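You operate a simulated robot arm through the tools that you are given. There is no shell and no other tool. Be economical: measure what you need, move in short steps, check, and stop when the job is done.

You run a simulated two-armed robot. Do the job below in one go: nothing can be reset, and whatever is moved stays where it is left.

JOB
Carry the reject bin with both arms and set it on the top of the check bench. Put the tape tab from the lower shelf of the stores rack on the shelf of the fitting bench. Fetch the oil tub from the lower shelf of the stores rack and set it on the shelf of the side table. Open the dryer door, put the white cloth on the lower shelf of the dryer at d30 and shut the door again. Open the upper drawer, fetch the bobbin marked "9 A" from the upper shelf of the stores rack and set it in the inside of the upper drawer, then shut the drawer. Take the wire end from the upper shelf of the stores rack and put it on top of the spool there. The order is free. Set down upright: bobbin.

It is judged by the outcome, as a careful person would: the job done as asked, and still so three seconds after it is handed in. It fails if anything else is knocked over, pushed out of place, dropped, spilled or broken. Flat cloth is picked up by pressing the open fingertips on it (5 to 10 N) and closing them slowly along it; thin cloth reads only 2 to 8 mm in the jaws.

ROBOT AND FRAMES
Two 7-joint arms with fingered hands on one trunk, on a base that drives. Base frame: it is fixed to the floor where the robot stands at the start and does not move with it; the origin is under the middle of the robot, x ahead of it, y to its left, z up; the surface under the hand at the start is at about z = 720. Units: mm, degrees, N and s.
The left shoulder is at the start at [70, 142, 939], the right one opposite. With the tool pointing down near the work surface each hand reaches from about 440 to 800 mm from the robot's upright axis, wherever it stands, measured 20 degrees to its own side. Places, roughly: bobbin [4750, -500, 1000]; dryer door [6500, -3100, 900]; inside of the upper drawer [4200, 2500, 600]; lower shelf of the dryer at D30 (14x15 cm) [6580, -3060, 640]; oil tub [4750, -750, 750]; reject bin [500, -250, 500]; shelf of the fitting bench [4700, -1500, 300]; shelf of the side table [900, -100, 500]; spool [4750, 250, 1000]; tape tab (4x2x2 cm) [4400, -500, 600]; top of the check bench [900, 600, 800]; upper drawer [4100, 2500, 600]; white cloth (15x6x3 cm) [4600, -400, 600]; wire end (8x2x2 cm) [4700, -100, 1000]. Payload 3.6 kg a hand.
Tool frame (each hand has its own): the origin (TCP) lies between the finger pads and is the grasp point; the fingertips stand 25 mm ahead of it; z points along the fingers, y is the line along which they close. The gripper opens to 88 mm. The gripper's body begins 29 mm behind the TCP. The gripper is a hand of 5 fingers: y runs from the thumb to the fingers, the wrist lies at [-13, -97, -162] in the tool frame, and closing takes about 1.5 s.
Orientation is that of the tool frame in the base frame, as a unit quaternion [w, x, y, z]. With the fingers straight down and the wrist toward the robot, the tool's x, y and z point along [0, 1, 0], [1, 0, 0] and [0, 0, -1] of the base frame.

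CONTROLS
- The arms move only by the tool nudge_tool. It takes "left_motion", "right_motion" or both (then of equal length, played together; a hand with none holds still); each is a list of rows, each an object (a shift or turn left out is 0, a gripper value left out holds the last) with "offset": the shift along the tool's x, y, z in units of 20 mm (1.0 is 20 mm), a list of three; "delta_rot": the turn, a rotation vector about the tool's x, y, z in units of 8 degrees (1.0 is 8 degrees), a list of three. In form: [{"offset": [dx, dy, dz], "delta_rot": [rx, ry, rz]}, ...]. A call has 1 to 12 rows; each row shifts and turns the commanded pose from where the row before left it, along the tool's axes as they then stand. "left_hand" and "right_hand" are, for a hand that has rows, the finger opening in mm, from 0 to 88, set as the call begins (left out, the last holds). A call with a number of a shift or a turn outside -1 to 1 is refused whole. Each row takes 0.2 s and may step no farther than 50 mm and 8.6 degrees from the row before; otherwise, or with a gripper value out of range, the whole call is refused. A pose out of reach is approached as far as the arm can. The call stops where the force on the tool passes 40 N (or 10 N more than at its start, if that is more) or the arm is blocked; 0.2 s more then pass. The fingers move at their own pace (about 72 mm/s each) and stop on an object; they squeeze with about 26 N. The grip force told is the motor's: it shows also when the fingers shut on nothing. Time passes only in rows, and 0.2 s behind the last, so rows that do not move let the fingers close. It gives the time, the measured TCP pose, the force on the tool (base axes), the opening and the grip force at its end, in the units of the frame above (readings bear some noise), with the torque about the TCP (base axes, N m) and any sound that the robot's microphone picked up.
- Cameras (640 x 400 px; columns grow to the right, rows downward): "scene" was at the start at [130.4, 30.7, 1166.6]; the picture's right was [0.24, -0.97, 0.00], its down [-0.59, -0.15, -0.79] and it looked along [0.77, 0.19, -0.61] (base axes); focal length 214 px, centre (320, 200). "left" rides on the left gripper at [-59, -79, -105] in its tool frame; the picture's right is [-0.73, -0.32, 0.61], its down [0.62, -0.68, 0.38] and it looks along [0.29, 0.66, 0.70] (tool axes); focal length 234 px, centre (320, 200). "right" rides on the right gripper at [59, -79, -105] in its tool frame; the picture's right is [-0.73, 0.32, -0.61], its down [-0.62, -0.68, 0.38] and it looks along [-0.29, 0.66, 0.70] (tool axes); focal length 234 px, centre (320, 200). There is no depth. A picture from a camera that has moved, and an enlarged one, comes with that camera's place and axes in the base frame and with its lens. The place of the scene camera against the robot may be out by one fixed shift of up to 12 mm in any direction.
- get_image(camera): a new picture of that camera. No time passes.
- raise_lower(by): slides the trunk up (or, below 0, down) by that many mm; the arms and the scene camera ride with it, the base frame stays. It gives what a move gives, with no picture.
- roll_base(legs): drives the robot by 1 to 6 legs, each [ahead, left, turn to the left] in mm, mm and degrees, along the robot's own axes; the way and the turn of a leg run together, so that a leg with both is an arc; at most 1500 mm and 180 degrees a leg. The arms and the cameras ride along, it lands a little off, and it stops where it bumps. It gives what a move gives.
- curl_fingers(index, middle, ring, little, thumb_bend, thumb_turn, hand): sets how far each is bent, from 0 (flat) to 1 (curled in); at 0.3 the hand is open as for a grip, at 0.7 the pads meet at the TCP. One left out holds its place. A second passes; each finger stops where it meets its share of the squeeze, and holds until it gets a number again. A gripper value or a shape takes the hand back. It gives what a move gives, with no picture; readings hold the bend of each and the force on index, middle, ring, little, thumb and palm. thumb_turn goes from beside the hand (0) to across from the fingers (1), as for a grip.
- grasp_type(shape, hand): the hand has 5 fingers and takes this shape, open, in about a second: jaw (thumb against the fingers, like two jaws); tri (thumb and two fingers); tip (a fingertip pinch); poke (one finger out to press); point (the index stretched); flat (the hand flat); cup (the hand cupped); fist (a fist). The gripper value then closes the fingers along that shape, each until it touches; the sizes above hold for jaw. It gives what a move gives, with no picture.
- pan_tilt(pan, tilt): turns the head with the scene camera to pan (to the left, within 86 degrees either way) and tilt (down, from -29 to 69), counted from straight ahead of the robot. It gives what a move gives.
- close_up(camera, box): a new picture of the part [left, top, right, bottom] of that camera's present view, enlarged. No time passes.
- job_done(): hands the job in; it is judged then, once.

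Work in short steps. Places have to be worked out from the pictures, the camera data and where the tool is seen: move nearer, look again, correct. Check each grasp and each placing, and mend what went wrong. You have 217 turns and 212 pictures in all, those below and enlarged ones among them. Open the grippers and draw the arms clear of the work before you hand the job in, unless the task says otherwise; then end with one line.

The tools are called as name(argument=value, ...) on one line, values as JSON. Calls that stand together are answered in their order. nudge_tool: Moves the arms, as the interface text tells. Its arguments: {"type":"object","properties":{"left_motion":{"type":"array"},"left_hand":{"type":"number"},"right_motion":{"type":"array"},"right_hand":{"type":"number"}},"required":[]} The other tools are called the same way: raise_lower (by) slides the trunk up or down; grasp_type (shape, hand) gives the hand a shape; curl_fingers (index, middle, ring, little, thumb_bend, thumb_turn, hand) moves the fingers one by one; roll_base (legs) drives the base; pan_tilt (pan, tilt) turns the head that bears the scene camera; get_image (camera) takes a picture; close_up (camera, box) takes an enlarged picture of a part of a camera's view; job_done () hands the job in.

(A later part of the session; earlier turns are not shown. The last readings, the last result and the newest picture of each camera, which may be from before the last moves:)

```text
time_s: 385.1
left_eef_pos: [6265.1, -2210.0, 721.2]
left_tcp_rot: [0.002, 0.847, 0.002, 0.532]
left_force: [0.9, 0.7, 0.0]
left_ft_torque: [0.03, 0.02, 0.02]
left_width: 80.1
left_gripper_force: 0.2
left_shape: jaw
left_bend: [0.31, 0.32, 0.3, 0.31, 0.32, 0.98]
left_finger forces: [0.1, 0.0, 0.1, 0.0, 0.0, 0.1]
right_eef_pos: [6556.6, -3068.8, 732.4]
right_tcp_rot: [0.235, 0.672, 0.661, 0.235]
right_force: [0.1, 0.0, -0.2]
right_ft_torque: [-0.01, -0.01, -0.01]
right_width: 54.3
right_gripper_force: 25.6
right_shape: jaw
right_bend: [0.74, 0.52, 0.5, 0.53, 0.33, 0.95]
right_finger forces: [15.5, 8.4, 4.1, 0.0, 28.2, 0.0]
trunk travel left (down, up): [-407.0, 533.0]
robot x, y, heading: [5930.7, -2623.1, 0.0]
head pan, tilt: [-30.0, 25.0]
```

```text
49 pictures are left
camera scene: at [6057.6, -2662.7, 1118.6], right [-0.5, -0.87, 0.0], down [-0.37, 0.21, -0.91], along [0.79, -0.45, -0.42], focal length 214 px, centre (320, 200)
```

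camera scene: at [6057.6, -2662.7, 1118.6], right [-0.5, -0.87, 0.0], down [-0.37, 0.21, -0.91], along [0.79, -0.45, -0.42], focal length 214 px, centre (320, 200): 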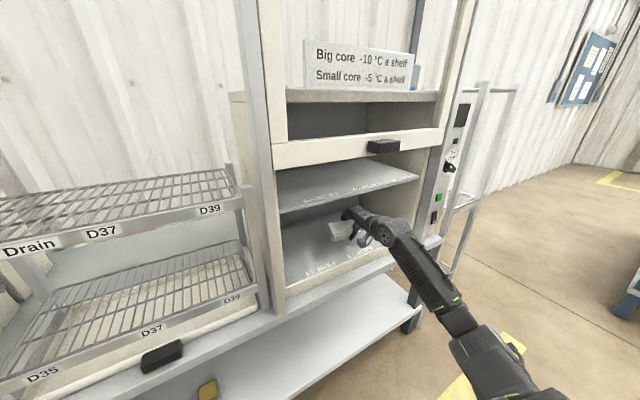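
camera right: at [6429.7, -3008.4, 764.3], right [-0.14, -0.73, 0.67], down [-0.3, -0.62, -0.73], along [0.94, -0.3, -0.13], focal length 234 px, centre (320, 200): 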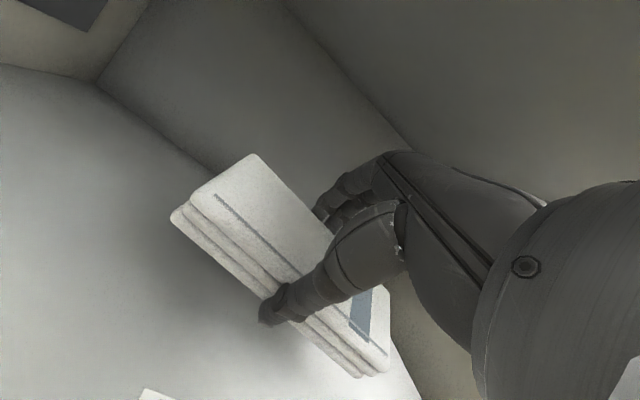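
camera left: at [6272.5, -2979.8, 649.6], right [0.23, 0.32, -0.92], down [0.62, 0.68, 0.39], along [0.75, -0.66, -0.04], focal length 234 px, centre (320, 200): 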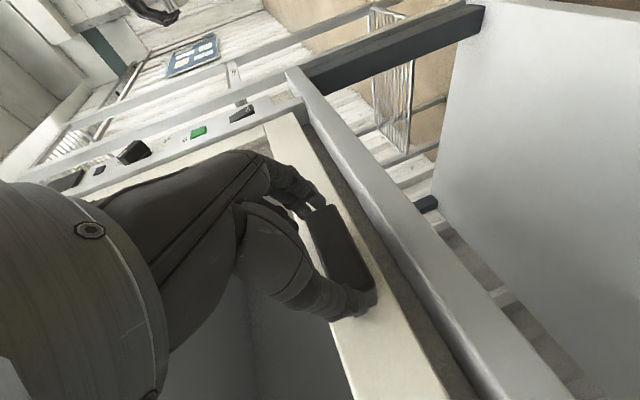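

The cloth is inside over D30. I untilt it partly and lower until it touches.

raise_lower(by=-20)

nudge_tool(right_motion=[{"delta_rot": [0.8, 0, 0]}, {"delta_rot": [0.8, 0, 0]}, {}])

raise_lower(by=-15)

get_image(camera="right")

```text
time_s: 385.8
left_eef_pos: [6265.7, -2209.9, 701.7]
left_tcp_rot: [0.002, 0.847, 0.002, 0.531]
left_force: [-0.8, -0.4, 0.4]
left_ft_torque: [0.02, 0.0, 0.01]
left_width: 79.8
left_gripper_force: 0.0
left_shape: jaw
left_bend: [0.31, 0.32, 0.3, 0.31, 0.32, 0.98]
left_finger forces: [0.0, 0.1, 0.1, 0.0, 0.0, 0.1]
right_eef_pos: [6555.9, -3069.8, 713.7]
right_tcp_rot: [0.236, 0.672, 0.661, 0.236]
right_force: [-0.2, 0.2, -0.2]
right_ft_torque: [0.01, -0.03, -0.03]
right_width: 54.2
right_gripper_force: 26.1
right_shape: jaw
right_bend: [0.74, 0.52, 0.5, 0.53, 0.33, 0.95]
right_finger forces: [15.4, 8.4, 4.1, 0.0, 28.0, 0.0]
trunk travel left (down, up): [-387.0, 553.0]
robot x, y, heading: [5934.7, -2629.9, -0.0]
head pan, tilt: [-30.0, 25.0]
```

```text
time_s: 386.6
left_eef_pos: [6264.4, -2209.6, 700.9]
left_tcp_rot: [0.002, 0.847, 0.002, 0.531]
left_force: [-0.3, 0.8, 0.0]
left_ft_torque: [-0.03, 0.02, 0.01]
left_width: 80.0
left_gripper_force: 0.1
left_shape: jaw
left_bend: [0.31, 0.32, 0.3, 0.31, 0.32, 0.98]
left_finger forces: [0.0, 0.0, 0.0, 0.0, 0.1, 0.0]
right_eef_pos: [6556.0, -3069.8, 713.1]
right_tcp_rot: [0.16, 0.695, 0.682, 0.16]
right_force: [-0.5, 0.5, -0.5]
right_ft_torque: [-0.03, 0.01, 0.01]
right_width: 54.0
right_gripper_force: 26.7
right_shape: jaw
right_bend: [0.74, 0.52, 0.5, 0.53, 0.33, 0.95]
right_finger forces: [15.5, 8.4, 4.1, 0.0, 28.1, 0.1]
trunk travel left (down, up): [-387.0, 553.0]
robot x, y, heading: [5927.9, -2630.4, 0.2]
head pan, tilt: [-30.0, 25.0]
```

```text
time_s: 387.2
left_eef_pos: [6264.4, -2210.3, 686.2]
left_tcp_rot: [0.002, 0.847, 0.002, 0.532]
left_force: [0.2, 0.5, 1.0]
left_ft_torque: [0.0, -0.01, -0.02]
left_width: 79.9
left_gripper_force: 0.1
left_shape: jaw
left_bend: [0.31, 0.32, 0.3, 0.31, 0.32, 0.98]
left_finger forces: [0.0, 0.1, 0.1, 0.0, 0.0, 0.1]
right_eef_pos: [6554.4, -3070.4, 698.9]
right_tcp_rot: [0.16, 0.695, 0.683, 0.161]
right_force: [0.3, -0.6, 0.3]
right_ft_torque: [0.01, 0.03, 0.01]
right_width: 54.2
right_gripper_force: 26.1
right_shape: jaw
right_bend: [0.74, 0.52, 0.5, 0.53, 0.33, 0.95]
right_finger forces: [15.4, 8.3, 4.2, 0.1, 28.0, 0.0]
trunk travel left (down, up): [-372.0, 568.0]
robot x, y, heading: [5931.4, -2624.7, -0.1]
head pan, tilt: [-30.0, 25.0]
```

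```text
48 pictures are left
camera right: at [6439.3, -3008.7, 757.3], right [0.01, -0.73, 0.68], down [-0.45, -0.61, -0.65], along [0.89, -0.3, -0.34], focal length 234 px, centre (320, 200)
```

right: 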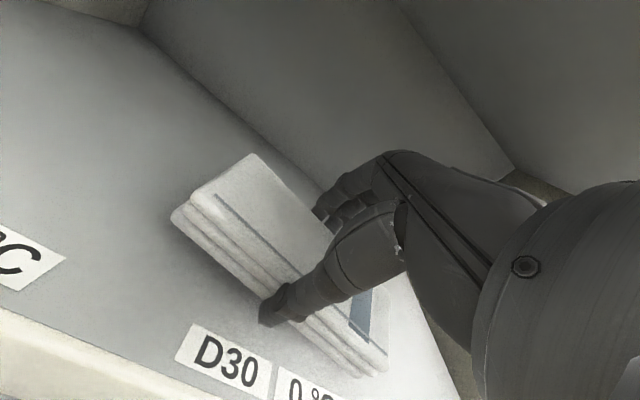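

The D30 label is straight in front, at y≈−3075. I keep lowering in small steps to contact.

raise_lower(by=-8)

raise_lower(by=-6)

nudge_tool(right_motion=[{"delta_rot": [0.6, 0, 0]}, {"delta_rot": [0.6, 0, 0]}, {}])

get_image(camera="right")

```text
time_s: 387.8
left_eef_pos: [6264.7, -2208.7, 678.5]
left_tcp_rot: [0.002, 0.847, 0.003, 0.532]
left_force: [0.1, -0.2, 0.3]
left_ft_torque: [-0.01, 0.01, 0.01]
left_width: 79.7
left_gripper_force: 0.0
left_shape: jaw
left_bend: [0.31, 0.32, 0.3, 0.31, 0.32, 0.98]
left_finger forces: [0.1, 0.0, 0.1, 0.0, 0.0, 0.0]
right_eef_pos: [6555.0, -3069.3, 690.5]
right_tcp_rot: [0.16, 0.694, 0.683, 0.161]
right_force: [-0.6, 0.3, 0.8]
right_ft_torque: [-0.03, 0.04, -0.02]
right_width: 54.3
right_gripper_force: 26.1
right_shape: jaw
right_bend: [0.74, 0.52, 0.49, 0.53, 0.33, 0.95]
right_finger forces: [15.5, 8.5, 3.7, 0.0, 27.8, 0.0]
trunk travel left (down, up): [-364.0, 576.0]
robot x, y, heading: [5929.8, -2628.7, 0.1]
head pan, tilt: [-30.0, 25.0]
```

```text
time_s: 388.4
left_eef_pos: [6264.2, -2208.7, 671.8]
left_tcp_rot: [0.003, 0.846, 0.003, 0.534]
left_force: [-0.4, 0.3, 0.2]
left_ft_torque: [0.0, 0.02, 0.01]
left_width: 79.8
left_gripper_force: 0.1
left_shape: jaw
left_bend: [0.31, 0.32, 0.3, 0.31, 0.32, 0.98]
left_finger forces: [0.0, 0.0, 0.1, 0.0, 0.0, 0.0]
right_eef_pos: [6553.2, -3069.6, 689.3]
right_tcp_rot: [0.163, 0.693, 0.683, 0.162]
right_force: [0.6, -0.6, 18.1]
right_ft_torque: [0.06, 0.64, -0.01]
right_width: 54.5
right_gripper_force: 26.1
right_shape: jaw
right_bend: [0.74, 0.51, 0.48, 0.53, 0.34, 0.96]
right_finger forces: [16.5, 9.3, 3.8, 0.1, 46.5, 0.0]
trunk travel left (down, up): [-358.0, 582.0]
robot x, y, heading: [5936.0, -2624.9, -0.0]
head pan, tilt: [-30.0, 25.0]
```

```text
time_s: 389.1
left_eef_pos: [6264.5, -2208.4, 672.1]
left_tcp_rot: [0.002, 0.847, 0.002, 0.532]
left_force: [0.5, 0.1, -0.8]
left_ft_torque: [-0.01, 0.03, -0.03]
left_width: 80.2
left_gripper_force: 0.0
left_shape: jaw
left_bend: [0.31, 0.32, 0.3, 0.31, 0.32, 0.98]
left_finger forces: [0.0, 0.0, 0.0, 0.1, 0.0, 0.1]
right_eef_pos: [6555.3, -3069.3, 684.5]
right_tcp_rot: [0.1, 0.706, 0.694, 0.102]
right_force: [-0.2, 0.0, -1.2]
right_ft_torque: [-0.01, 0.02, -0.01]
right_width: 55.5
right_gripper_force: 26.0
right_shape: jaw
right_bend: [0.73, 0.5, 0.46, 0.53, 0.35, 0.96]
right_finger forces: [15.6, 9.0, 3.3, 0.0, 27.9, 0.0]
trunk travel left (down, up): [-358.0, 582.0]
robot x, y, heading: [5928.4, -2629.8, 0.1]
head pan, tilt: [-30.0, 25.0]
```

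```text
47 pictures are left
camera right: at [6451.2, -3009.1, 761.4], right [0.13, -0.73, 0.67], down [-0.56, -0.61, -0.56], along [0.82, -0.3, -0.48], focal length 234 px, centre (320, 200)
```

right: 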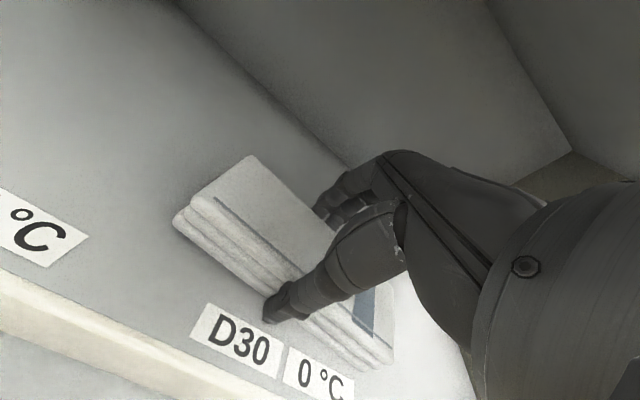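

Now nearly flat. I lower a few mm to contact and release.

raise_lower(by=-5)

nudge_tool(right_motion=[{}, {}, {}, {}], right_hand=88)

get_image(camera="right")

```text
time_s: 389.7
left_eef_pos: [6264.2, -2209.0, 665.8]
left_tcp_rot: [0.002, 0.847, 0.002, 0.532]
left_force: [0.2, -0.6, 0.3]
left_ft_torque: [0.04, -0.02, -0.01]
left_width: 79.7
left_gripper_force: 0.1
left_shape: jaw
left_bend: [0.31, 0.32, 0.3, 0.31, 0.32, 0.98]
left_finger forces: [0.1, 0.0, 0.0, 0.0, 0.1, 0.0]
right_eef_pos: [6555.0, -3070.0, 681.8]
right_tcp_rot: [0.104, 0.705, 0.694, 0.103]
right_force: [2.3, -0.7, 12.7]
right_ft_torque: [-0.02, 0.43, 0.01]
right_width: 55.8
right_gripper_force: 26.0
right_shape: jaw
right_bend: [0.73, 0.5, 0.46, 0.53, 0.35, 0.96]
right_finger forces: [16.5, 9.6, 3.7, 0.0, 41.2, 0.1]
trunk travel left (down, up): [-353.0, 587.0]
robot x, y, heading: [5931.2, -2621.6, 0.2]
head pan, tilt: [-30.0, 25.0]
```

```text
time_s: 390.7
left_eef_pos: [6264.1, -2208.5, 667.9]
left_tcp_rot: [0.003, 0.846, 0.003, 0.532]
left_force: [-0.4, -0.1, 0.1]
left_ft_torque: [0.03, 0.0, -0.04]
left_width: 79.9
left_gripper_force: 0.0
left_shape: jaw
left_bend: [0.31, 0.32, 0.3, 0.31, 0.32, 0.98]
left_finger forces: [0.0, 0.0, 0.0, 0.1, 0.1, 0.0]
right_eef_pos: [6555.1, -3067.6, 681.7]
right_tcp_rot: [0.103, 0.705, 0.694, 0.103]
right_force: [5.0, -0.2, 18.1]
right_ft_torque: [0.15, 0.56, -0.09]
right_width: 83.2
right_gripper_force: 0.1
right_shape: jaw
right_bend: [0.3, 0.3, 0.3, 0.3, 0.36, 0.97]
right_finger forces: [0.1, 0.2, 0.0, 0.0, 17.4, 0.0]
trunk travel left (down, up): [-353.0, 587.0]
robot x, y, heading: [5928.7, -2629.9, -0.0]
head pan, tilt: [-30.0, 25.0]
```

```text
46 pictures are left
camera right: at [6450.1, -3007.7, 759.1], right [0.12, -0.73, 0.67], down [-0.55, -0.61, -0.57], along [0.82, -0.3, -0.48], focal length 234 px, centre (320, 200)
```

right: 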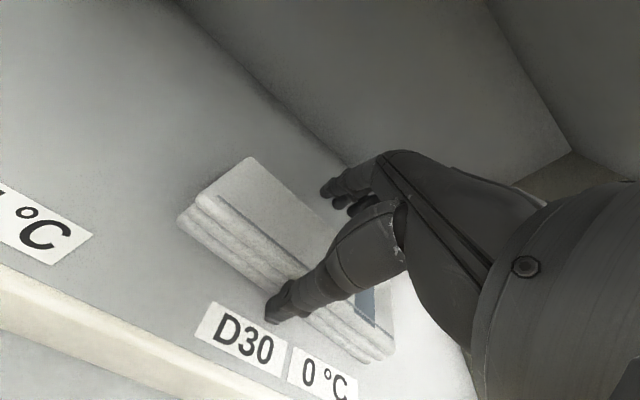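

The cloth lies flat at D30. I raise 38 mm and back straight out.

raise_lower(by=38)

get_image(camera="right")

roll_base(legs=[[-380, 0, 0]])

close_up(camera="scene", box=[220, 60, 420, 260])

```text
time_s: 391.5
left_eef_pos: [6264.7, -2208.7, 705.2]
left_tcp_rot: [0.002, 0.847, 0.003, 0.531]
left_force: [-0.4, -0.6, -0.3]
left_ft_torque: [-0.01, -0.01, 0.0]
left_width: 79.9
left_gripper_force: 0.0
left_shape: jaw
left_bend: [0.31, 0.32, 0.3, 0.31, 0.32, 0.98]
left_finger forces: [0.1, 0.0, 0.0, 0.0, 0.0, 0.0]
right_eef_pos: [6556.2, -3069.8, 716.7]
right_tcp_rot: [0.101, 0.706, 0.693, 0.102]
right_force: [0.0, -0.8, 0.1]
right_ft_torque: [0.0, -0.03, 0.01]
right_width: 87.7
right_gripper_force: 0.0
right_shape: jaw
right_bend: [0.3, 0.3, 0.3, 0.3, 0.3, 0.97]
right_finger forces: [0.1, 0.0, 0.0, 0.0, 0.0, 0.0]
trunk travel left (down, up): [-391.0, 549.0]
robot x, y, heading: [5930.7, -2626.9, -0.3]
head pan, tilt: [-30.0, 25.0]
```

```text
45 pictures are left
camera right: at [6451.2, -3009.1, 794.6], right [0.13, -0.73, 0.67], down [-0.55, -0.61, -0.56], along [0.82, -0.3, -0.48], focal length 234 px, centre (320, 200)
```

right: 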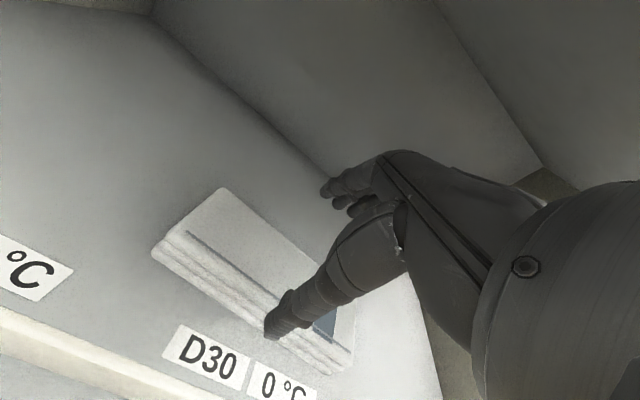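

```text
time_s: 393.9
left_eef_pos: [5888.8, -2211.6, 705.7]
left_tcp_rot: [0.005, 0.847, -0.002, 0.532]
left_force: [-0.9, 0.0, 0.0]
left_ft_torque: [0.03, -0.02, 0.01]
left_width: 80.0
left_gripper_force: 0.0
left_shape: jaw
left_bend: [0.31, 0.32, 0.3, 0.31, 0.32, 0.98]
left_finger forces: [0.1, 0.0, 0.1, 0.0, 0.0, 0.1]
right_eef_pos: [6171.8, -3074.3, 717.5]
right_tcp_rot: [0.102, 0.71, 0.69, 0.103]
right_force: [-0.1, 0.1, 0.1]
right_ft_torque: [-0.01, 0.01, 0.01]
right_width: 87.7
right_gripper_force: 0.1
right_shape: jaw
right_bend: [0.3, 0.3, 0.3, 0.3, 0.3, 0.97]
right_finger forces: [0.1, 0.0, 0.0, 0.1, 0.1, 0.0]
trunk travel left (down, up): [-391.0, 549.0]
robot x, y, heading: [5551.6, -2627.1, -0.4]
head pan, tilt: [-30.0, 25.0]
```

```text
2.00 times, centred on (320, 160) of scene
camera zoom: at [5677.0, -2662.5, 1102.9], right [-0.51, -0.86, 0.0], down [-0.36, 0.21, -0.91], along [0.78, -0.46, -0.42], focal length 429 px, centre (320, 280)
```

zoom: 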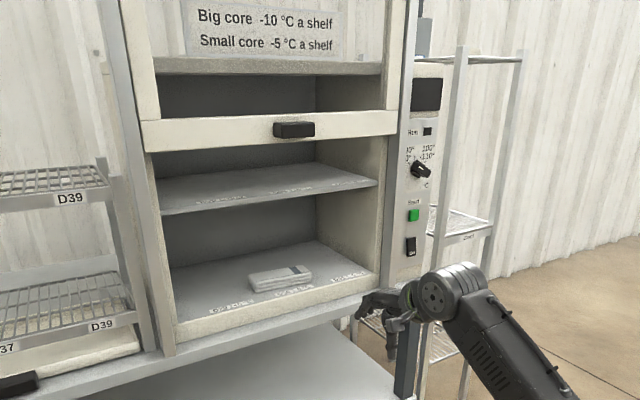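

The cloth sits at D30. To close the door I'll press down on the handle's top with the right hand's closed fingertips: raise, then move over the handle.

nudge_tool(right_motion=[{}, {}, {}, {}, {}, {}], right_hand=0)

raise_lower(by=375)

roll_base(legs=[[150, 18, 0.4]])

get_image(camera="right")

get_image(camera="scene")

```text
time_s: 395.3
left_eef_pos: [5891.3, -2211.4, 705.9]
left_tcp_rot: [0.006, 0.847, -0.002, 0.531]
left_force: [-0.6, -0.7, 0.0]
left_ft_torque: [-0.01, 0.0, -0.03]
left_width: 79.9
left_gripper_force: 0.1
left_shape: jaw
left_bend: [0.31, 0.32, 0.3, 0.31, 0.32, 0.98]
left_finger forces: [0.0, 0.0, 0.1, 0.0, 0.1, 0.0]
right_eef_pos: [6172.9, -3075.6, 717.8]
right_tcp_rot: [0.102, 0.709, 0.69, 0.102]
right_force: [0.1, 1.0, 0.6]
right_ft_torque: [0.0, 0.01, 0.01]
right_width: 0.0
right_gripper_force: 26.0
right_shape: jaw
right_bend: [0.7, 0.7, 0.7, 0.7, 0.38, 1.0]
right_finger forces: [0.0, 0.0, 0.0, 0.1, 0.0, 0.0]
trunk travel left (down, up): [-391.0, 549.0]
robot x, y, heading: [5553.5, -2624.4, -0.2]
head pan, tilt: [-30.0, 25.0]
```

```text
time_s: 398.9
left_eef_pos: [5891.0, -2211.4, 1079.7]
left_tcp_rot: [0.004, 0.847, -0.002, 0.531]
left_force: [-0.4, -0.2, -0.5]
left_ft_torque: [-0.03, 0.02, 0.01]
left_width: 80.0
left_gripper_force: 0.1
left_shape: jaw
left_bend: [0.31, 0.32, 0.3, 0.31, 0.32, 0.98]
left_finger forces: [0.1, 0.1, 0.0, 0.0, 0.0, 0.1]
right_eef_pos: [6172.6, -3073.7, 1091.6]
right_tcp_rot: [0.101, 0.709, 0.69, 0.102]
right_force: [0.2, -0.5, -0.1]
right_ft_torque: [-0.01, -0.02, 0.01]
right_width: 0.0
right_gripper_force: 26.4
right_shape: jaw
right_bend: [0.7, 0.7, 0.7, 0.7, 0.38, 1.0]
right_finger forces: [0.1, 0.1, 0.0, 0.0, 0.1, 0.0]
trunk travel left (down, up): [-766.0, 174.0]
robot x, y, heading: [5550.8, -2622.9, -0.6]
head pan, tilt: [-30.0, 25.0]
```

```text
time_s: 400.3
left_eef_pos: [6040.1, -2193.2, 1080.8]
left_tcp_rot: [0.003, 0.847, 0.001, 0.532]
left_force: [0.4, -1.1, 0.7]
left_ft_torque: [0.0, 0.01, 0.01]
left_width: 79.8
left_gripper_force: 0.0
left_shape: jaw
left_bend: [0.31, 0.32, 0.3, 0.31, 0.32, 0.98]
left_finger forces: [0.0, 0.0, 0.0, 0.0, 0.0, 0.0]
right_eef_pos: [6327.0, -3053.7, 1093.3]
right_tcp_rot: [0.101, 0.707, 0.692, 0.103]
right_force: [0.7, 0.1, -0.2]
right_ft_torque: [0.0, 0.01, -0.05]
right_width: 0.0
right_gripper_force: 25.9
right_shape: jaw
right_bend: [0.7, 0.7, 0.7, 0.7, 0.38, 1.0]
right_finger forces: [0.0, 0.0, 0.1, 0.1, 0.1, 0.0]
trunk travel left (down, up): [-766.0, 174.0]
robot x, y, heading: [5705.6, -2607.0, -0.2]
head pan, tilt: [-30.0, 25.0]
```

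```text
43 pictures are left
camera right: at [6222.4, -2992.6, 1170.8], right [0.12, -0.73, 0.67], down [-0.56, -0.61, -0.57], along [0.82, -0.3, -0.48], focal length 234 px, centre (320, 200)
```

right: 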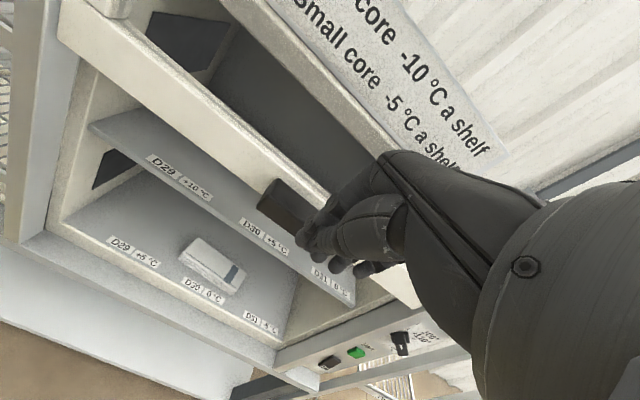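

```text
42 pictures are left
camera scene: at [5828.4, -2644.9, 1478.0], right [-0.5, -0.86, 0.0], down [-0.36, 0.21, -0.91], along [0.78, -0.45, -0.42], focal length 214 px, centre (320, 200)
```

scene: 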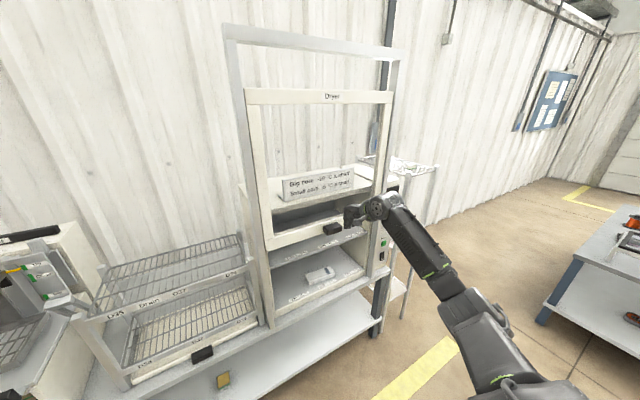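

The cloth is right behind "D30 | 0 °C". I move the fingertips over the handle and lower the trunk to push the door down.

roll_base(legs=[[66, -2, 0]])

raise_lower(by=-110)

get_image(camera="scene")

```text
time_s: 401.3
left_eef_pos: [6104.4, -2193.9, 1080.8]
left_tcp_rot: [0.003, 0.847, 0.001, 0.532]
left_force: [0.5, 0.5, -0.2]
left_ft_torque: [-0.05, -0.02, -0.01]
left_width: 80.0
left_gripper_force: 0.0
left_shape: jaw
left_bend: [0.31, 0.32, 0.3, 0.31, 0.32, 0.98]
left_finger forces: [0.1, 0.1, 0.0, 0.0, 0.0, 0.0]
right_eef_pos: [6392.8, -3054.5, 1094.1]
right_tcp_rot: [0.102, 0.706, 0.693, 0.104]
right_force: [0.2, 0.4, -0.6]
right_ft_torque: [0.03, -0.01, -0.02]
right_width: 0.0
right_gripper_force: 25.9
right_shape: jaw
right_bend: [0.7, 0.7, 0.7, 0.7, 0.38, 1.0]
right_finger forces: [0.1, 0.0, 0.1, 0.0, 0.1, 0.0]
trunk travel left (down, up): [-766.0, 174.0]
robot x, y, heading: [5771.5, -2610.2, -0.1]
head pan, tilt: [-30.0, 25.0]
```

```text
time_s: 402.7
left_eef_pos: [6104.5, -2194.4, 970.0]
left_tcp_rot: [0.003, 0.847, 0.001, 0.531]
left_force: [0.2, 0.9, -0.8]
left_ft_torque: [0.03, -0.01, 0.02]
left_width: 79.6
left_gripper_force: 0.1
left_shape: jaw
left_bend: [0.31, 0.32, 0.3, 0.31, 0.32, 0.98]
left_finger forces: [0.0, 0.1, 0.0, 0.0, 0.0, 0.0]
right_eef_pos: [6393.8, -3055.3, 982.1]
right_tcp_rot: [0.101, 0.706, 0.693, 0.102]
right_force: [-2.2, 0.5, 0.9]
right_ft_torque: [-0.02, 0.01, 0.0]
right_width: 0.1
right_gripper_force: 26.3
right_shape: jaw
right_bend: [0.7, 0.7, 0.7, 0.7, 0.39, 1.0]
right_finger forces: [0.1, 1.6, 0.1, 0.0, 0.0, 0.0]
trunk travel left (down, up): [-656.0, 284.0]
robot x, y, heading: [5768.0, -2606.3, 0.0]
head pan, tilt: [-30.0, 25.0]
```

```text
41 pictures are left
camera scene: at [5895.8, -2646.7, 1367.8], right [-0.5, -0.86, 0.0], down [-0.37, 0.21, -0.91], along [0.78, -0.45, -0.42], focal length 214 px, centre (320, 200)
```

scene: 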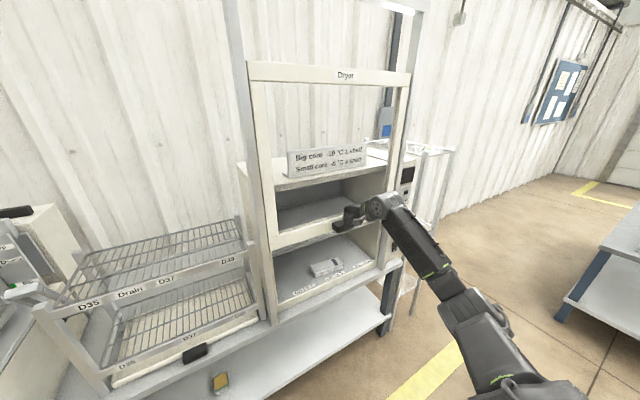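

The door follows (rail now below the upper shelf). I keep lowering.

raise_lower(by=-260)

raise_lower(by=-40)

get_image(camera="scene")

get_image(camera="right")

```text
time_s: 405.4
left_eef_pos: [6105.6, -2194.7, 710.9]
left_tcp_rot: [0.003, 0.847, 0.0, 0.532]
left_force: [0.0, -0.1, 0.7]
left_ft_torque: [0.0, -0.01, 0.0]
left_width: 79.8
left_gripper_force: 0.1
left_shape: jaw
left_bend: [0.31, 0.32, 0.3, 0.31, 0.32, 0.98]
left_finger forces: [0.0, 0.0, 0.1, 0.0, 0.0, 0.0]
right_eef_pos: [6393.0, -3055.4, 722.5]
right_tcp_rot: [0.101, 0.706, 0.693, 0.103]
right_force: [-3.3, -0.1, 2.0]
right_ft_torque: [0.0, 0.0, -0.06]
right_width: 0.3
right_gripper_force: 26.0
right_shape: jaw
right_bend: [0.7, 0.7, 0.7, 0.7, 0.39, 1.0]
right_finger forces: [0.0, 2.5, 0.0, 0.0, 0.0, 0.0]
trunk travel left (down, up): [-396.0, 544.0]
robot x, y, heading: [5771.0, -2609.6, -0.0]
head pan, tilt: [-30.0, 25.0]
```

```text
time_s: 406.2
left_eef_pos: [6106.8, -2195.2, 671.7]
left_tcp_rot: [0.003, 0.847, 0.0, 0.531]
left_force: [-0.7, -0.5, 0.2]
left_ft_torque: [0.04, 0.01, 0.02]
left_width: 79.8
left_gripper_force: 0.1
left_shape: jaw
left_bend: [0.31, 0.32, 0.3, 0.31, 0.32, 0.98]
left_finger forces: [0.0, 0.0, 0.1, 0.1, 0.0, 0.1]
right_eef_pos: [6393.6, -3055.6, 681.5]
right_tcp_rot: [0.101, 0.708, 0.692, 0.102]
right_force: [-2.2, 0.5, 0.0]
right_ft_torque: [0.02, 0.07, -0.02]
right_width: 0.1
right_gripper_force: 26.1
right_shape: jaw
right_bend: [0.7, 0.7, 0.7, 0.7, 0.39, 1.0]
right_finger forces: [0.0, 0.5, 0.1, 0.0, 0.0, 0.1]
trunk travel left (down, up): [-356.0, 584.0]
robot x, y, heading: [5768.1, -2610.7, -0.1]
head pan, tilt: [-30.0, 25.0]
```

```text
40 pictures are left
camera scene: at [5896.2, -2646.9, 1067.7], right [-0.5, -0.86, 0.0], down [-0.37, 0.21, -0.91], along [0.78, -0.45, -0.42], focal length 214 px, centre (320, 200)
```

scene: 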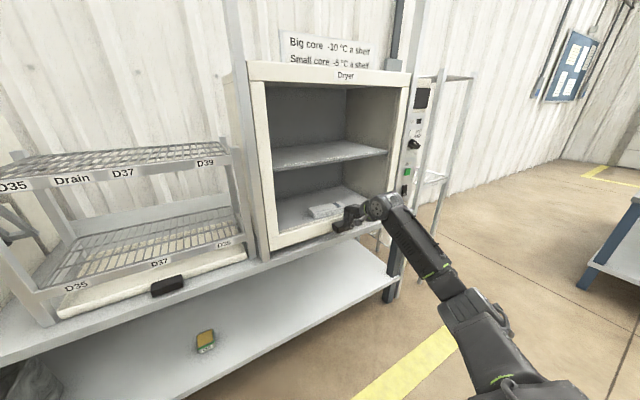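

```text
39 pictures are left
camera right: at [6289.7, -2994.7, 759.6], right [0.12, -0.73, 0.67], down [-0.56, -0.61, -0.56], along [0.82, -0.3, -0.48], focal length 234 px, centre (320, 200)
```

right: 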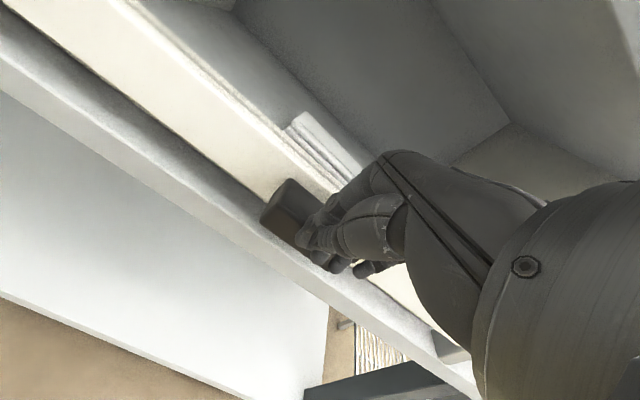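

The door looks shut. I press a bit further to be sure it bottoms out.

raise_lower(by=-20)

close_up(camera="scene", box=[220, 40, 440, 270])

```text
time_s: 406.9
left_eef_pos: [6105.1, -2194.1, 649.9]
left_tcp_rot: [0.003, 0.846, 0.001, 0.532]
left_force: [0.1, 0.8, 0.6]
left_ft_torque: [0.02, -0.01, 0.01]
left_width: 80.0
left_gripper_force: 0.1
left_shape: jaw
left_bend: [0.31, 0.32, 0.3, 0.31, 0.32, 0.98]
left_finger forces: [0.0, 0.1, 0.0, 0.0, 0.0, 0.1]
right_eef_pos: [6392.7, -3055.2, 661.9]
right_tcp_rot: [0.102, 0.707, 0.693, 0.101]
right_force: [-8.4, 2.2, 2.9]
right_ft_torque: [0.0, 0.05, -0.02]
right_width: 0.0
right_gripper_force: 26.2
right_shape: jaw
right_bend: [0.7, 0.7, 0.7, 0.7, 0.41, 1.0]
right_finger forces: [0.1, 8.6, 0.1, 0.1, 0.1, 0.0]
trunk travel left (down, up): [-336.0, 604.0]
robot x, y, heading: [5768.9, -2608.5, -0.2]
head pan, tilt: [-30.0, 25.0]
```

```text
1.74 times, centred on (330, 155) of scene
camera zoom: at [5894.8, -2646.3, 1047.8], right [-0.5, -0.86, 0.0], down [-0.36, 0.21, -0.91], along [0.78, -0.46, -0.42], focal length 373 px, centre (303, 278)
```

zoom: 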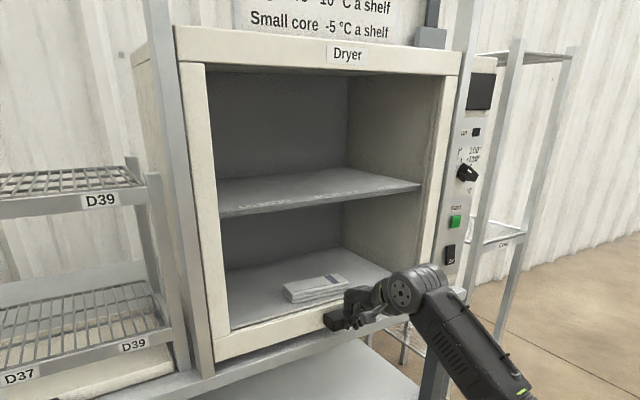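

The door is closed (handle back at its closed height). I back away, head to the open aisle, and prepare the left hand for the oil tub.

roll_base(legs=[[-350, 0, 0], [0, -330, 0], [-1000, 0, 0], [-1000, 0, 0]])

nudge_tool(left_motion=[{"delta_rot": [0, 0, -0.9375]}, {"delta_rot": [0, 0, -0.9375]}, {"delta_rot": [0, 0, -0.9375]}, {"delta_rot": [0, 0, -0.9375]}, {"delta_rot": [0, 0, -0.9375]}, {"delta_rot": [0, 0, -0.9375]}, {"delta_rot": [0, 0, -0.9375]}, {"delta_rot": [0, 0, -0.9375]}, {"delta_rot": [0, 0, -0.9375]}, {"delta_rot": [0, 0, -0.9375]}, {"delta_rot": [0, 0, -0.9375]}, {"delta_rot": [0, 0, -0.9375]}], right_motion=[{"delta_rot": [0.7, 0, 0]}, {"delta_rot": [0.7, 0, 0]}, {"delta_rot": [0.7, 0, 0]}, {"offset": [0, -1, 0]}, {"offset": [0, -1, 0]}, {"offset": [0, -1, 0]}, {"offset": [0, -1, 0]}, {"offset": [0, -1, 0]}, {"offset": [0, -1, 0]}, {"offset": [0, -1, 0]}, {"offset": [0, -1, 0]}, {"offset": [0, -1, 0]}])

nudge_tool(left_motion=[{"delta_rot": [0.87, 0, 0]}, {"delta_rot": [0.87, 0, 0]}, {"delta_rot": [0.87, 0, 0]}, {"delta_rot": [0.87, 0, 0]}, {"offset": [0, 0.8, 0.6]}, {"offset": [0, 0.8, 0.6]}, {"offset": [0, 0.8, 0.6]}, {"offset": [0, 0.8, 0.6]}, {"offset": [0, 0.8, 0.6]}, {"offset": [0, 0.8, 0.6]}, {"offset": [0, 0.8, 0.6]}, {"offset": [0, 0.8, 0.6]}], right_motion=[{"offset": [-0.2, -1, 0]}, {"offset": [-0.2, -1, 0]}, {"offset": [-0.2, -1, 0]}, {"offset": [-0.2, -1, 0]}, {"offset": [-0.2, -1, 0]}, {"offset": [-0.2, -1, 0]}, {"offset": [-0.2, -1, 0]}, {"offset": [-0.2, -1, 0]}, {"offset": [-0.2, -1, 0]}, {}, {}, {}])

```text
time_s: 420.6
left_eef_pos: [3759.2, -2483.7, 650.9]
left_tcp_rot: [0.01, 0.847, -0.012, 0.532]
left_force: [-0.6, 1.0, -0.1]
left_ft_torque: [0.0, 0.0, 0.01]
left_width: 80.0
left_gripper_force: 0.0
left_shape: jaw
left_bend: [0.31, 0.32, 0.3, 0.31, 0.32, 0.98]
left_finger forces: [0.0, 0.1, 0.1, 0.1, 0.0, 0.1]
right_eef_pos: [4021.3, -3352.5, 662.6]
right_tcp_rot: [0.103, 0.717, 0.682, 0.102]
right_force: [0.4, 0.0, -0.3]
right_ft_torque: [-0.02, -0.03, -0.03]
right_width: 0.1
right_gripper_force: 26.5
right_shape: jaw
right_bend: [0.7, 0.7, 0.7, 0.7, 0.41, 1.0]
right_finger forces: [0.0, 0.0, 0.0, 0.0, 0.0, 0.1]
trunk travel left (down, up): [-336.0, 604.0]
robot x, y, heading: [3407.3, -2891.3, -1.7]
head pan, tilt: [-30.0, 25.0]
```

```text
time_s: 423.1
left_eef_pos: [3758.8, -2483.9, 650.0]
left_tcp_rot: [0.384, 0.606, 0.591, 0.368]
left_force: [-0.4, 0.3, -1.4]
left_ft_torque: [0.0, -0.02, 0.01]
left_width: 79.8
left_gripper_force: 0.1
left_shape: jaw
left_bend: [0.31, 0.32, 0.3, 0.31, 0.32, 0.98]
left_finger forces: [0.0, 0.0, 0.0, 0.0, 0.0, 0.0]
right_eef_pos: [3839.9, -3345.3, 663.3]
right_tcp_rot: [-0.004, 0.725, 0.689, 0.001]
right_force: [-0.2, 0.6, -0.9]
right_ft_torque: [0.0, -0.01, 0.01]
right_width: 0.2
right_gripper_force: 26.2
right_shape: jaw
right_bend: [0.7, 0.7, 0.7, 0.7, 0.42, 1.0]
right_finger forces: [0.1, 0.1, 0.0, 0.1, 0.2, 0.0]
trunk travel left (down, up): [-336.0, 604.0]
robot x, y, heading: [3408.3, -2893.2, -1.6]
head pan, tilt: [-30.0, 25.0]
```

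```text
time_s: 425.8
left_eef_pos: [3919.6, -2488.7, 650.2]
left_tcp_rot: [0.226, 0.681, 0.663, 0.215]
left_force: [0.1, -0.3, 0.9]
left_ft_torque: [-0.03, -0.02, -0.03]
left_width: 79.7
left_gripper_force: 0.1
left_shape: jaw
left_bend: [0.31, 0.32, 0.3, 0.31, 0.32, 0.98]
left_finger forces: [0.0, 0.0, 0.1, 0.1, 0.0, 0.0]
right_eef_pos: [3658.9, -3371.4, 662.5]
right_tcp_rot: [-0.003, 0.724, 0.69, 0.001]
right_force: [0.3, -0.6, -0.2]
right_ft_torque: [0.02, 0.04, -0.04]
right_width: 0.0
right_gripper_force: 26.4
right_shape: jaw
right_bend: [0.7, 0.7, 0.7, 0.7, 0.42, 1.0]
right_finger forces: [0.0, 0.1, 0.0, 0.1, 0.0, 0.0]
trunk travel left (down, up): [-336.0, 604.0]
robot x, y, heading: [3411.0, -2886.4, -1.8]
head pan, tilt: [-30.0, 25.0]
```

I extend the left hand, fix heading, raise 60 mm, strafe to y≈−1015 and approach the oil tub.

nudge_tool(left_motion=[{"offset": [0, 0.8, 0.6]}, {"offset": [0, 0.8, 0.6]}, {"offset": [0, 0.8, 0.6]}, {"offset": [0, 0.8, 0.6]}, {"offset": [0, 0.8, 0.6]}, {"offset": [0, 0.8, 0.6]}])

raise_lower(by=75)

roll_base(legs=[[0, 0, 1.8], [0, 1300, 0], [0, 550, 0], [430, 0, 0]])

get_image(camera="left")

```text
time_s: 427.1
left_eef_pos: [4040.9, -2493.1, 648.8]
left_tcp_rot: [0.226, 0.682, 0.662, 0.215]
left_force: [0.3, -0.2, -0.5]
left_ft_torque: [0.01, 0.02, -0.01]
left_width: 80.0
left_gripper_force: 0.2
left_shape: jaw
left_bend: [0.31, 0.32, 0.3, 0.31, 0.32, 0.98]
left_finger forces: [0.1, 0.0, 0.0, 0.1, 0.1, 0.0]
right_eef_pos: [3660.0, -3371.7, 664.3]
right_tcp_rot: [-0.003, 0.724, 0.69, 0.0]
right_force: [0.4, -0.8, 1.6]
right_ft_torque: [-0.02, 0.0, 0.01]
right_width: 0.2
right_gripper_force: 25.7
right_shape: jaw
right_bend: [0.7, 0.7, 0.7, 0.7, 0.42, 1.0]
right_finger forces: [0.0, 0.0, 0.0, 0.0, 0.0, 0.0]
trunk travel left (down, up): [-336.0, 604.0]
robot x, y, heading: [3409.3, -2887.2, -1.8]
head pan, tilt: [-30.0, 25.0]
```

```text
time_s: 428.3
left_eef_pos: [4038.9, -2491.6, 723.3]
left_tcp_rot: [0.226, 0.681, 0.662, 0.216]
left_force: [0.2, 0.3, -0.2]
left_ft_torque: [0.0, -0.02, -0.02]
left_width: 80.0
left_gripper_force: 0.2
left_shape: jaw
left_bend: [0.31, 0.32, 0.3, 0.31, 0.32, 0.98]
left_finger forces: [0.0, 0.0, 0.1, 0.0, 0.0, 0.0]
right_eef_pos: [3658.9, -3371.2, 738.0]
right_tcp_rot: [-0.003, 0.724, 0.69, -0.001]
right_force: [-0.2, -0.9, -0.6]
right_ft_torque: [-0.01, 0.01, 0.03]
right_width: 0.0
right_gripper_force: 26.2
right_shape: jaw
right_bend: [0.7, 0.7, 0.7, 0.7, 0.42, 1.0]
right_finger forces: [0.0, 0.0, 0.0, 0.0, 0.0, 0.1]
trunk travel left (down, up): [-411.0, 529.0]
robot x, y, heading: [3412.6, -2888.6, -1.7]
head pan, tilt: [-30.0, 25.0]
```

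```text
time_s: 440.3
left_eef_pos: [4442.7, -586.4, 722.8]
left_tcp_rot: [0.221, 0.666, 0.677, 0.221]
left_force: [-0.1, -0.4, 0.1]
left_ft_torque: [0.02, 0.01, 0.02]
left_width: 80.0
left_gripper_force: 0.1
left_shape: jaw
left_bend: [0.31, 0.32, 0.3, 0.31, 0.32, 0.98]
left_finger forces: [0.1, 0.0, 0.1, 0.0, 0.1, 0.1]
right_eef_pos: [4104.5, -1482.3, 738.8]
right_tcp_rot: [-0.004, 0.708, 0.706, 0.0]
right_force: [0.7, 0.0, -0.9]
right_ft_torque: [-0.01, 0.01, 0.0]
right_width: 0.0
right_gripper_force: 25.8
right_shape: jaw
right_bend: [0.7, 0.7, 0.7, 0.7, 0.42, 1.0]
right_finger forces: [0.0, 0.0, 0.0, 0.0, 0.0, 0.0]
trunk travel left (down, up): [-411.0, 529.0]
robot x, y, heading: [3832.2, -1016.6, 0.8]
head pan, tilt: [-30.0, 25.0]
```

```text
37 pictures are left
camera left: at [4318.4, -648.9, 760.4], right [0.11, -0.73, -0.68], down [-0.33, 0.61, -0.72], along [0.94, 0.3, -0.17], focal length 234 px, centre (320, 200)
```

left: 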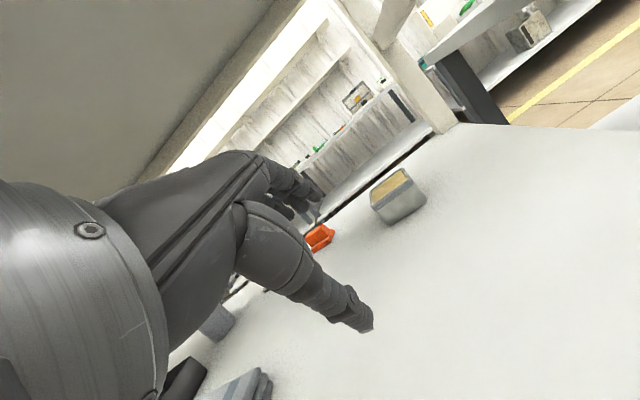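

The oil tub stands at about (4621,−630), top z≈657. I zoom to see its orientation.

close_up(camera="left", box=[350, 150, 450, 240])

```text
4.44 times, centred on (400, 195) of left
camera zoom: at [4318.4, -648.9, 760.4], right [0.11, -0.73, -0.68], down [-0.33, 0.61, -0.72], along [0.94, 0.3, -0.17], focal length 1041 px, centre (-36, 222)
```

zoom: 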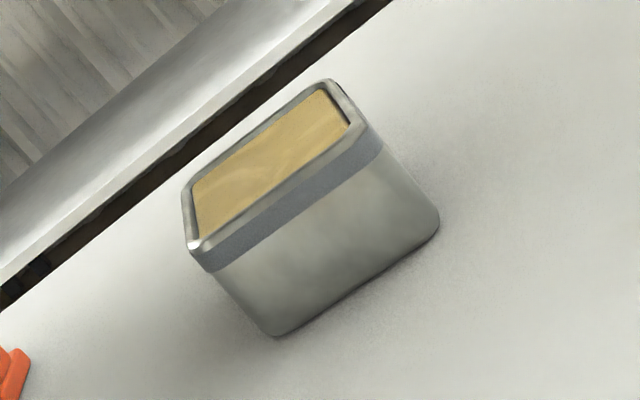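

The tub is ~52×60 mm, 38 mm tall, centred (4632,−632), rotated ≈−12°. I yaw the hand 10° to match, and move over it.

nudge_tool(left_motion=[{"delta_rot": [0, -0.37, 0.5]}, {"delta_rot": [0, -0.37, 0.5]}, {}], left_hand=88)

roll_base(legs=[[0, 0, -0.8], [172, -38, 0]])

raise_lower(by=-14)

nudge_tool(left_motion=[{"delta_rot": [0.6, 0, 0]}, {"delta_rot": [0.6, 0, 0]}, {}])

get_image(camera="left")

```text
time_s: 441.1
left_eef_pos: [4442.7, -586.3, 722.7]
left_tcp_rot: [0.24, 0.722, 0.617, 0.201]
left_force: [0.2, -0.1, -0.8]
left_ft_torque: [0.02, 0.03, -0.02]
left_width: 88.0
left_gripper_force: 0.0
left_shape: jaw
left_bend: [0.3, 0.3, 0.3, 0.3, 0.3, 0.98]
left_finger forces: [0.0, 0.0, 0.0, 0.1, 0.0, 0.0]
right_eef_pos: [4105.4, -1482.6, 739.4]
right_tcp_rot: [-0.003, 0.708, 0.706, 0.0]
right_force: [0.2, 0.6, -0.7]
right_ft_torque: [0.03, 0.05, -0.01]
right_width: 0.0
right_gripper_force: 26.3
right_shape: jaw
right_bend: [0.7, 0.7, 0.7, 0.7, 0.42, 1.0]
right_finger forces: [0.0, 0.0, 0.1, 0.0, 0.1, 0.0]
trunk travel left (down, up): [-411.0, 529.0]
robot x, y, heading: [3832.7, -1012.2, 1.0]
head pan, tilt: [-30.0, 25.0]
```

```text
time_s: 442.9
left_eef_pos: [4620.0, -632.1, 723.0]
left_tcp_rot: [0.241, 0.726, 0.612, 0.198]
left_force: [-0.6, 0.1, -0.3]
left_ft_torque: [0.01, 0.02, -0.07]
left_width: 87.9
left_gripper_force: 0.0
left_shape: jaw
left_bend: [0.3, 0.3, 0.3, 0.3, 0.3, 0.98]
left_finger forces: [0.0, 0.0, 0.0, 0.0, 0.0, 0.0]
right_eef_pos: [4270.5, -1522.4, 739.1]
right_tcp_rot: [-0.003, 0.712, 0.702, 0.0]
right_force: [0.4, 0.8, -0.7]
right_ft_torque: [0.01, 0.05, -0.01]
right_width: 0.0
right_gripper_force: 26.0
right_shape: jaw
right_bend: [0.7, 0.7, 0.7, 0.7, 0.42, 1.0]
right_finger forces: [0.0, 0.1, 0.0, 0.0, 0.0, 0.0]
trunk travel left (down, up): [-411.0, 529.0]
robot x, y, heading: [4006.7, -1050.1, 0.5]
head pan, tilt: [-30.0, 25.0]
```

```text
time_s: 443.5
left_eef_pos: [4619.6, -631.2, 708.8]
left_tcp_rot: [0.241, 0.725, 0.613, 0.199]
left_force: [0.2, 0.3, -0.1]
left_ft_torque: [0.01, -0.02, 0.02]
left_width: 87.8
left_gripper_force: 0.1
left_shape: jaw
left_bend: [0.3, 0.3, 0.3, 0.3, 0.3, 0.98]
left_finger forces: [0.0, 0.1, 0.0, 0.0, 0.0, 0.0]
right_eef_pos: [4269.9, -1521.9, 724.5]
right_tcp_rot: [-0.003, 0.712, 0.702, 0.001]
right_force: [0.7, 1.2, -0.2]
right_ft_torque: [0.01, 0.04, -0.02]
right_width: 0.0
right_gripper_force: 26.1
right_shape: jaw
right_bend: [0.7, 0.7, 0.7, 0.7, 0.42, 1.0]
right_finger forces: [0.0, 0.0, 0.1, 0.0, 0.0, 0.1]
trunk travel left (down, up): [-397.0, 543.0]
robot x, y, heading: [4003.4, -1050.6, 0.2]
head pan, tilt: [-30.0, 25.0]
```

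```text
time_s: 444.3
left_eef_pos: [4619.2, -630.3, 709.3]
left_tcp_rot: [0.179, 0.743, 0.628, 0.147]
left_force: [-0.1, -0.2, 0.8]
left_ft_torque: [0.04, 0.01, 0.0]
left_width: 87.7
left_gripper_force: 0.1
left_shape: jaw
left_bend: [0.3, 0.3, 0.3, 0.3, 0.3, 0.98]
left_finger forces: [0.0, 0.0, 0.0, 0.0, 0.0, 0.0]
right_eef_pos: [4270.5, -1523.0, 725.6]
right_tcp_rot: [-0.003, 0.711, 0.703, 0.0]
right_force: [0.4, -0.3, -0.4]
right_ft_torque: [0.0, -0.01, -0.01]
right_width: 0.0
right_gripper_force: 26.0
right_shape: jaw
right_bend: [0.7, 0.7, 0.7, 0.7, 0.42, 1.0]
right_finger forces: [0.0, 0.0, 0.0, 0.0, 0.0, 0.0]
trunk travel left (down, up): [-397.0, 543.0]
robot x, y, heading: [4004.1, -1048.5, 0.4]
head pan, tilt: [-30.0, 25.0]
```

```text
35 pictures are left
camera left: at [4493.0, -670.0, 767.5], right [-0.14, -0.72, -0.68], down [-0.32, 0.68, -0.65], along [0.94, 0.13, -0.33], focal length 234 px, centre (320, 200)
```

left: 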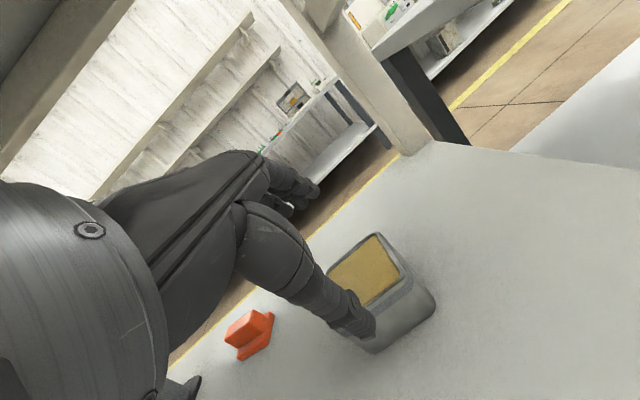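

Aligned within a few mm. I shift 7 mm right, lower 24 mm, finish untilting, and lower around the tub.

nudge_tool(left_motion=[{"offset": [-0.35, 0, 0]}, {}])

raise_lower(by=-24)

nudge_tool(left_motion=[{"delta_rot": [0.6, 0, 0], "offset": [0, 0.15, 0]}, {"delta_rot": [0.6, 0, 0], "offset": [0, 0.15, 0]}, {}])

raise_lower(by=-18)

get_image(camera="left")

```text
time_s: 444.9
left_eef_pos: [4618.4, -637.5, 708.6]
left_tcp_rot: [0.18, 0.743, 0.627, 0.147]
left_force: [-0.5, -0.2, 0.3]
left_ft_torque: [-0.03, 0.01, 0.05]
left_width: 87.6
left_gripper_force: 0.1
left_shape: jaw
left_bend: [0.3, 0.3, 0.3, 0.3, 0.3, 0.98]
left_finger forces: [0.0, 0.0, 0.0, 0.0, 0.1, 0.1]
right_eef_pos: [4270.1, -1522.2, 724.7]
right_tcp_rot: [-0.004, 0.712, 0.702, 0.001]
right_force: [-0.8, -0.3, 0.0]
right_ft_torque: [0.0, 0.0, 0.01]
right_width: 0.0
right_gripper_force: 26.1
right_shape: jaw
right_bend: [0.7, 0.7, 0.7, 0.7, 0.42, 1.0]
right_finger forces: [0.0, 0.0, 0.1, 0.0, 0.0, 0.0]
trunk travel left (down, up): [-397.0, 543.0]
robot x, y, heading: [4007.3, -1046.7, 0.4]
head pan, tilt: [-30.0, 25.0]
```

```text
time_s: 445.6
left_eef_pos: [4617.3, -637.0, 683.9]
left_tcp_rot: [0.18, 0.743, 0.628, 0.148]
left_force: [0.0, -0.1, 0.7]
left_ft_torque: [-0.02, 0.0, 0.01]
left_width: 87.6
left_gripper_force: 0.0
left_shape: jaw
left_bend: [0.3, 0.3, 0.3, 0.3, 0.3, 0.98]
left_finger forces: [0.0, 0.0, 0.0, 0.0, 0.0, 0.0]
right_eef_pos: [4270.4, -1522.2, 701.7]
right_tcp_rot: [-0.002, 0.712, 0.702, 0.001]
right_force: [0.3, -0.7, -0.5]
right_ft_torque: [0.01, -0.01, -0.01]
right_width: 0.0
right_gripper_force: 26.4
right_shape: jaw
right_bend: [0.7, 0.7, 0.7, 0.7, 0.42, 1.0]
right_finger forces: [0.1, 0.0, 0.0, 0.0, 0.0, 0.1]
trunk travel left (down, up): [-373.0, 567.0]
robot x, y, heading: [4001.3, -1051.6, 0.1]
head pan, tilt: [-30.0, 25.0]
```

```text
time_s: 446.4
left_eef_pos: [4623.6, -638.3, 688.0]
left_tcp_rot: [0.117, 0.756, 0.637, 0.093]
left_force: [0.3, -0.9, -0.6]
left_ft_torque: [-0.01, -0.03, -0.01]
left_width: 87.8
left_gripper_force: 0.1
left_shape: jaw
left_bend: [0.3, 0.3, 0.3, 0.3, 0.3, 0.98]
left_finger forces: [0.1, 0.0, 0.1, 0.0, 0.0, 0.0]
right_eef_pos: [4271.5, -1522.2, 700.4]
right_tcp_rot: [-0.003, 0.712, 0.702, 0.001]
right_force: [-0.7, -0.8, -0.2]
right_ft_torque: [-0.02, -0.01, 0.02]
right_width: 0.0
right_gripper_force: 26.4
right_shape: jaw
right_bend: [0.7, 0.7, 0.7, 0.7, 0.42, 1.0]
right_finger forces: [0.0, 0.0, 0.0, 0.0, 0.0, 0.0]
trunk travel left (down, up): [-373.0, 567.0]
robot x, y, heading: [4002.7, -1046.2, 0.3]
head pan, tilt: [-30.0, 25.0]
```

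```text
time_s: 447.1
left_eef_pos: [4623.8, -638.3, 669.6]
left_tcp_rot: [0.117, 0.756, 0.638, 0.094]
left_force: [0.2, -0.5, 0.3]
left_ft_torque: [0.04, -0.03, 0.02]
left_width: 87.5
left_gripper_force: 0.1
left_shape: jaw
left_bend: [0.3, 0.3, 0.3, 0.3, 0.3, 0.98]
left_finger forces: [0.0, 0.1, 0.0, 0.0, 0.1, 0.0]
right_eef_pos: [4270.3, -1522.7, 683.3]
right_tcp_rot: [-0.004, 0.712, 0.702, 0.001]
right_force: [-0.7, -0.1, 0.1]
right_ft_torque: [0.0, 0.0, 0.01]
right_width: 0.1
right_gripper_force: 25.7
right_shape: jaw
right_bend: [0.7, 0.7, 0.7, 0.7, 0.42, 1.0]
right_finger forces: [0.0, 0.0, 0.0, 0.0, 0.1, 0.1]
trunk travel left (down, up): [-355.0, 585.0]
robot x, y, heading: [4005.8, -1044.7, 0.4]
head pan, tilt: [-30.0, 25.0]
```

```text
34 pictures are left
camera left: at [4508.8, -679.5, 746.4], right [-0.25, -0.7, -0.67], down [-0.42, 0.7, -0.57], along [0.87, 0.14, -0.47], focal length 234 px, centre (320, 200)
```

left: 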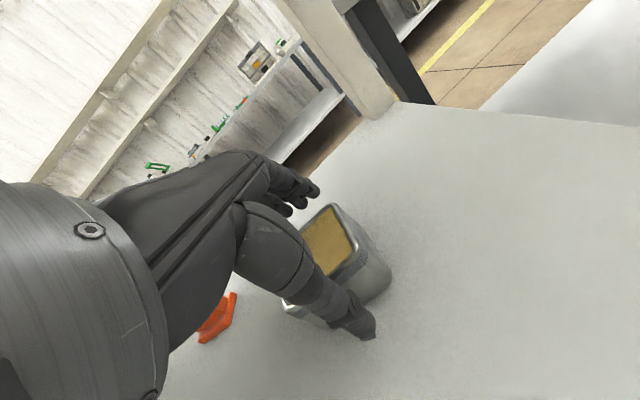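

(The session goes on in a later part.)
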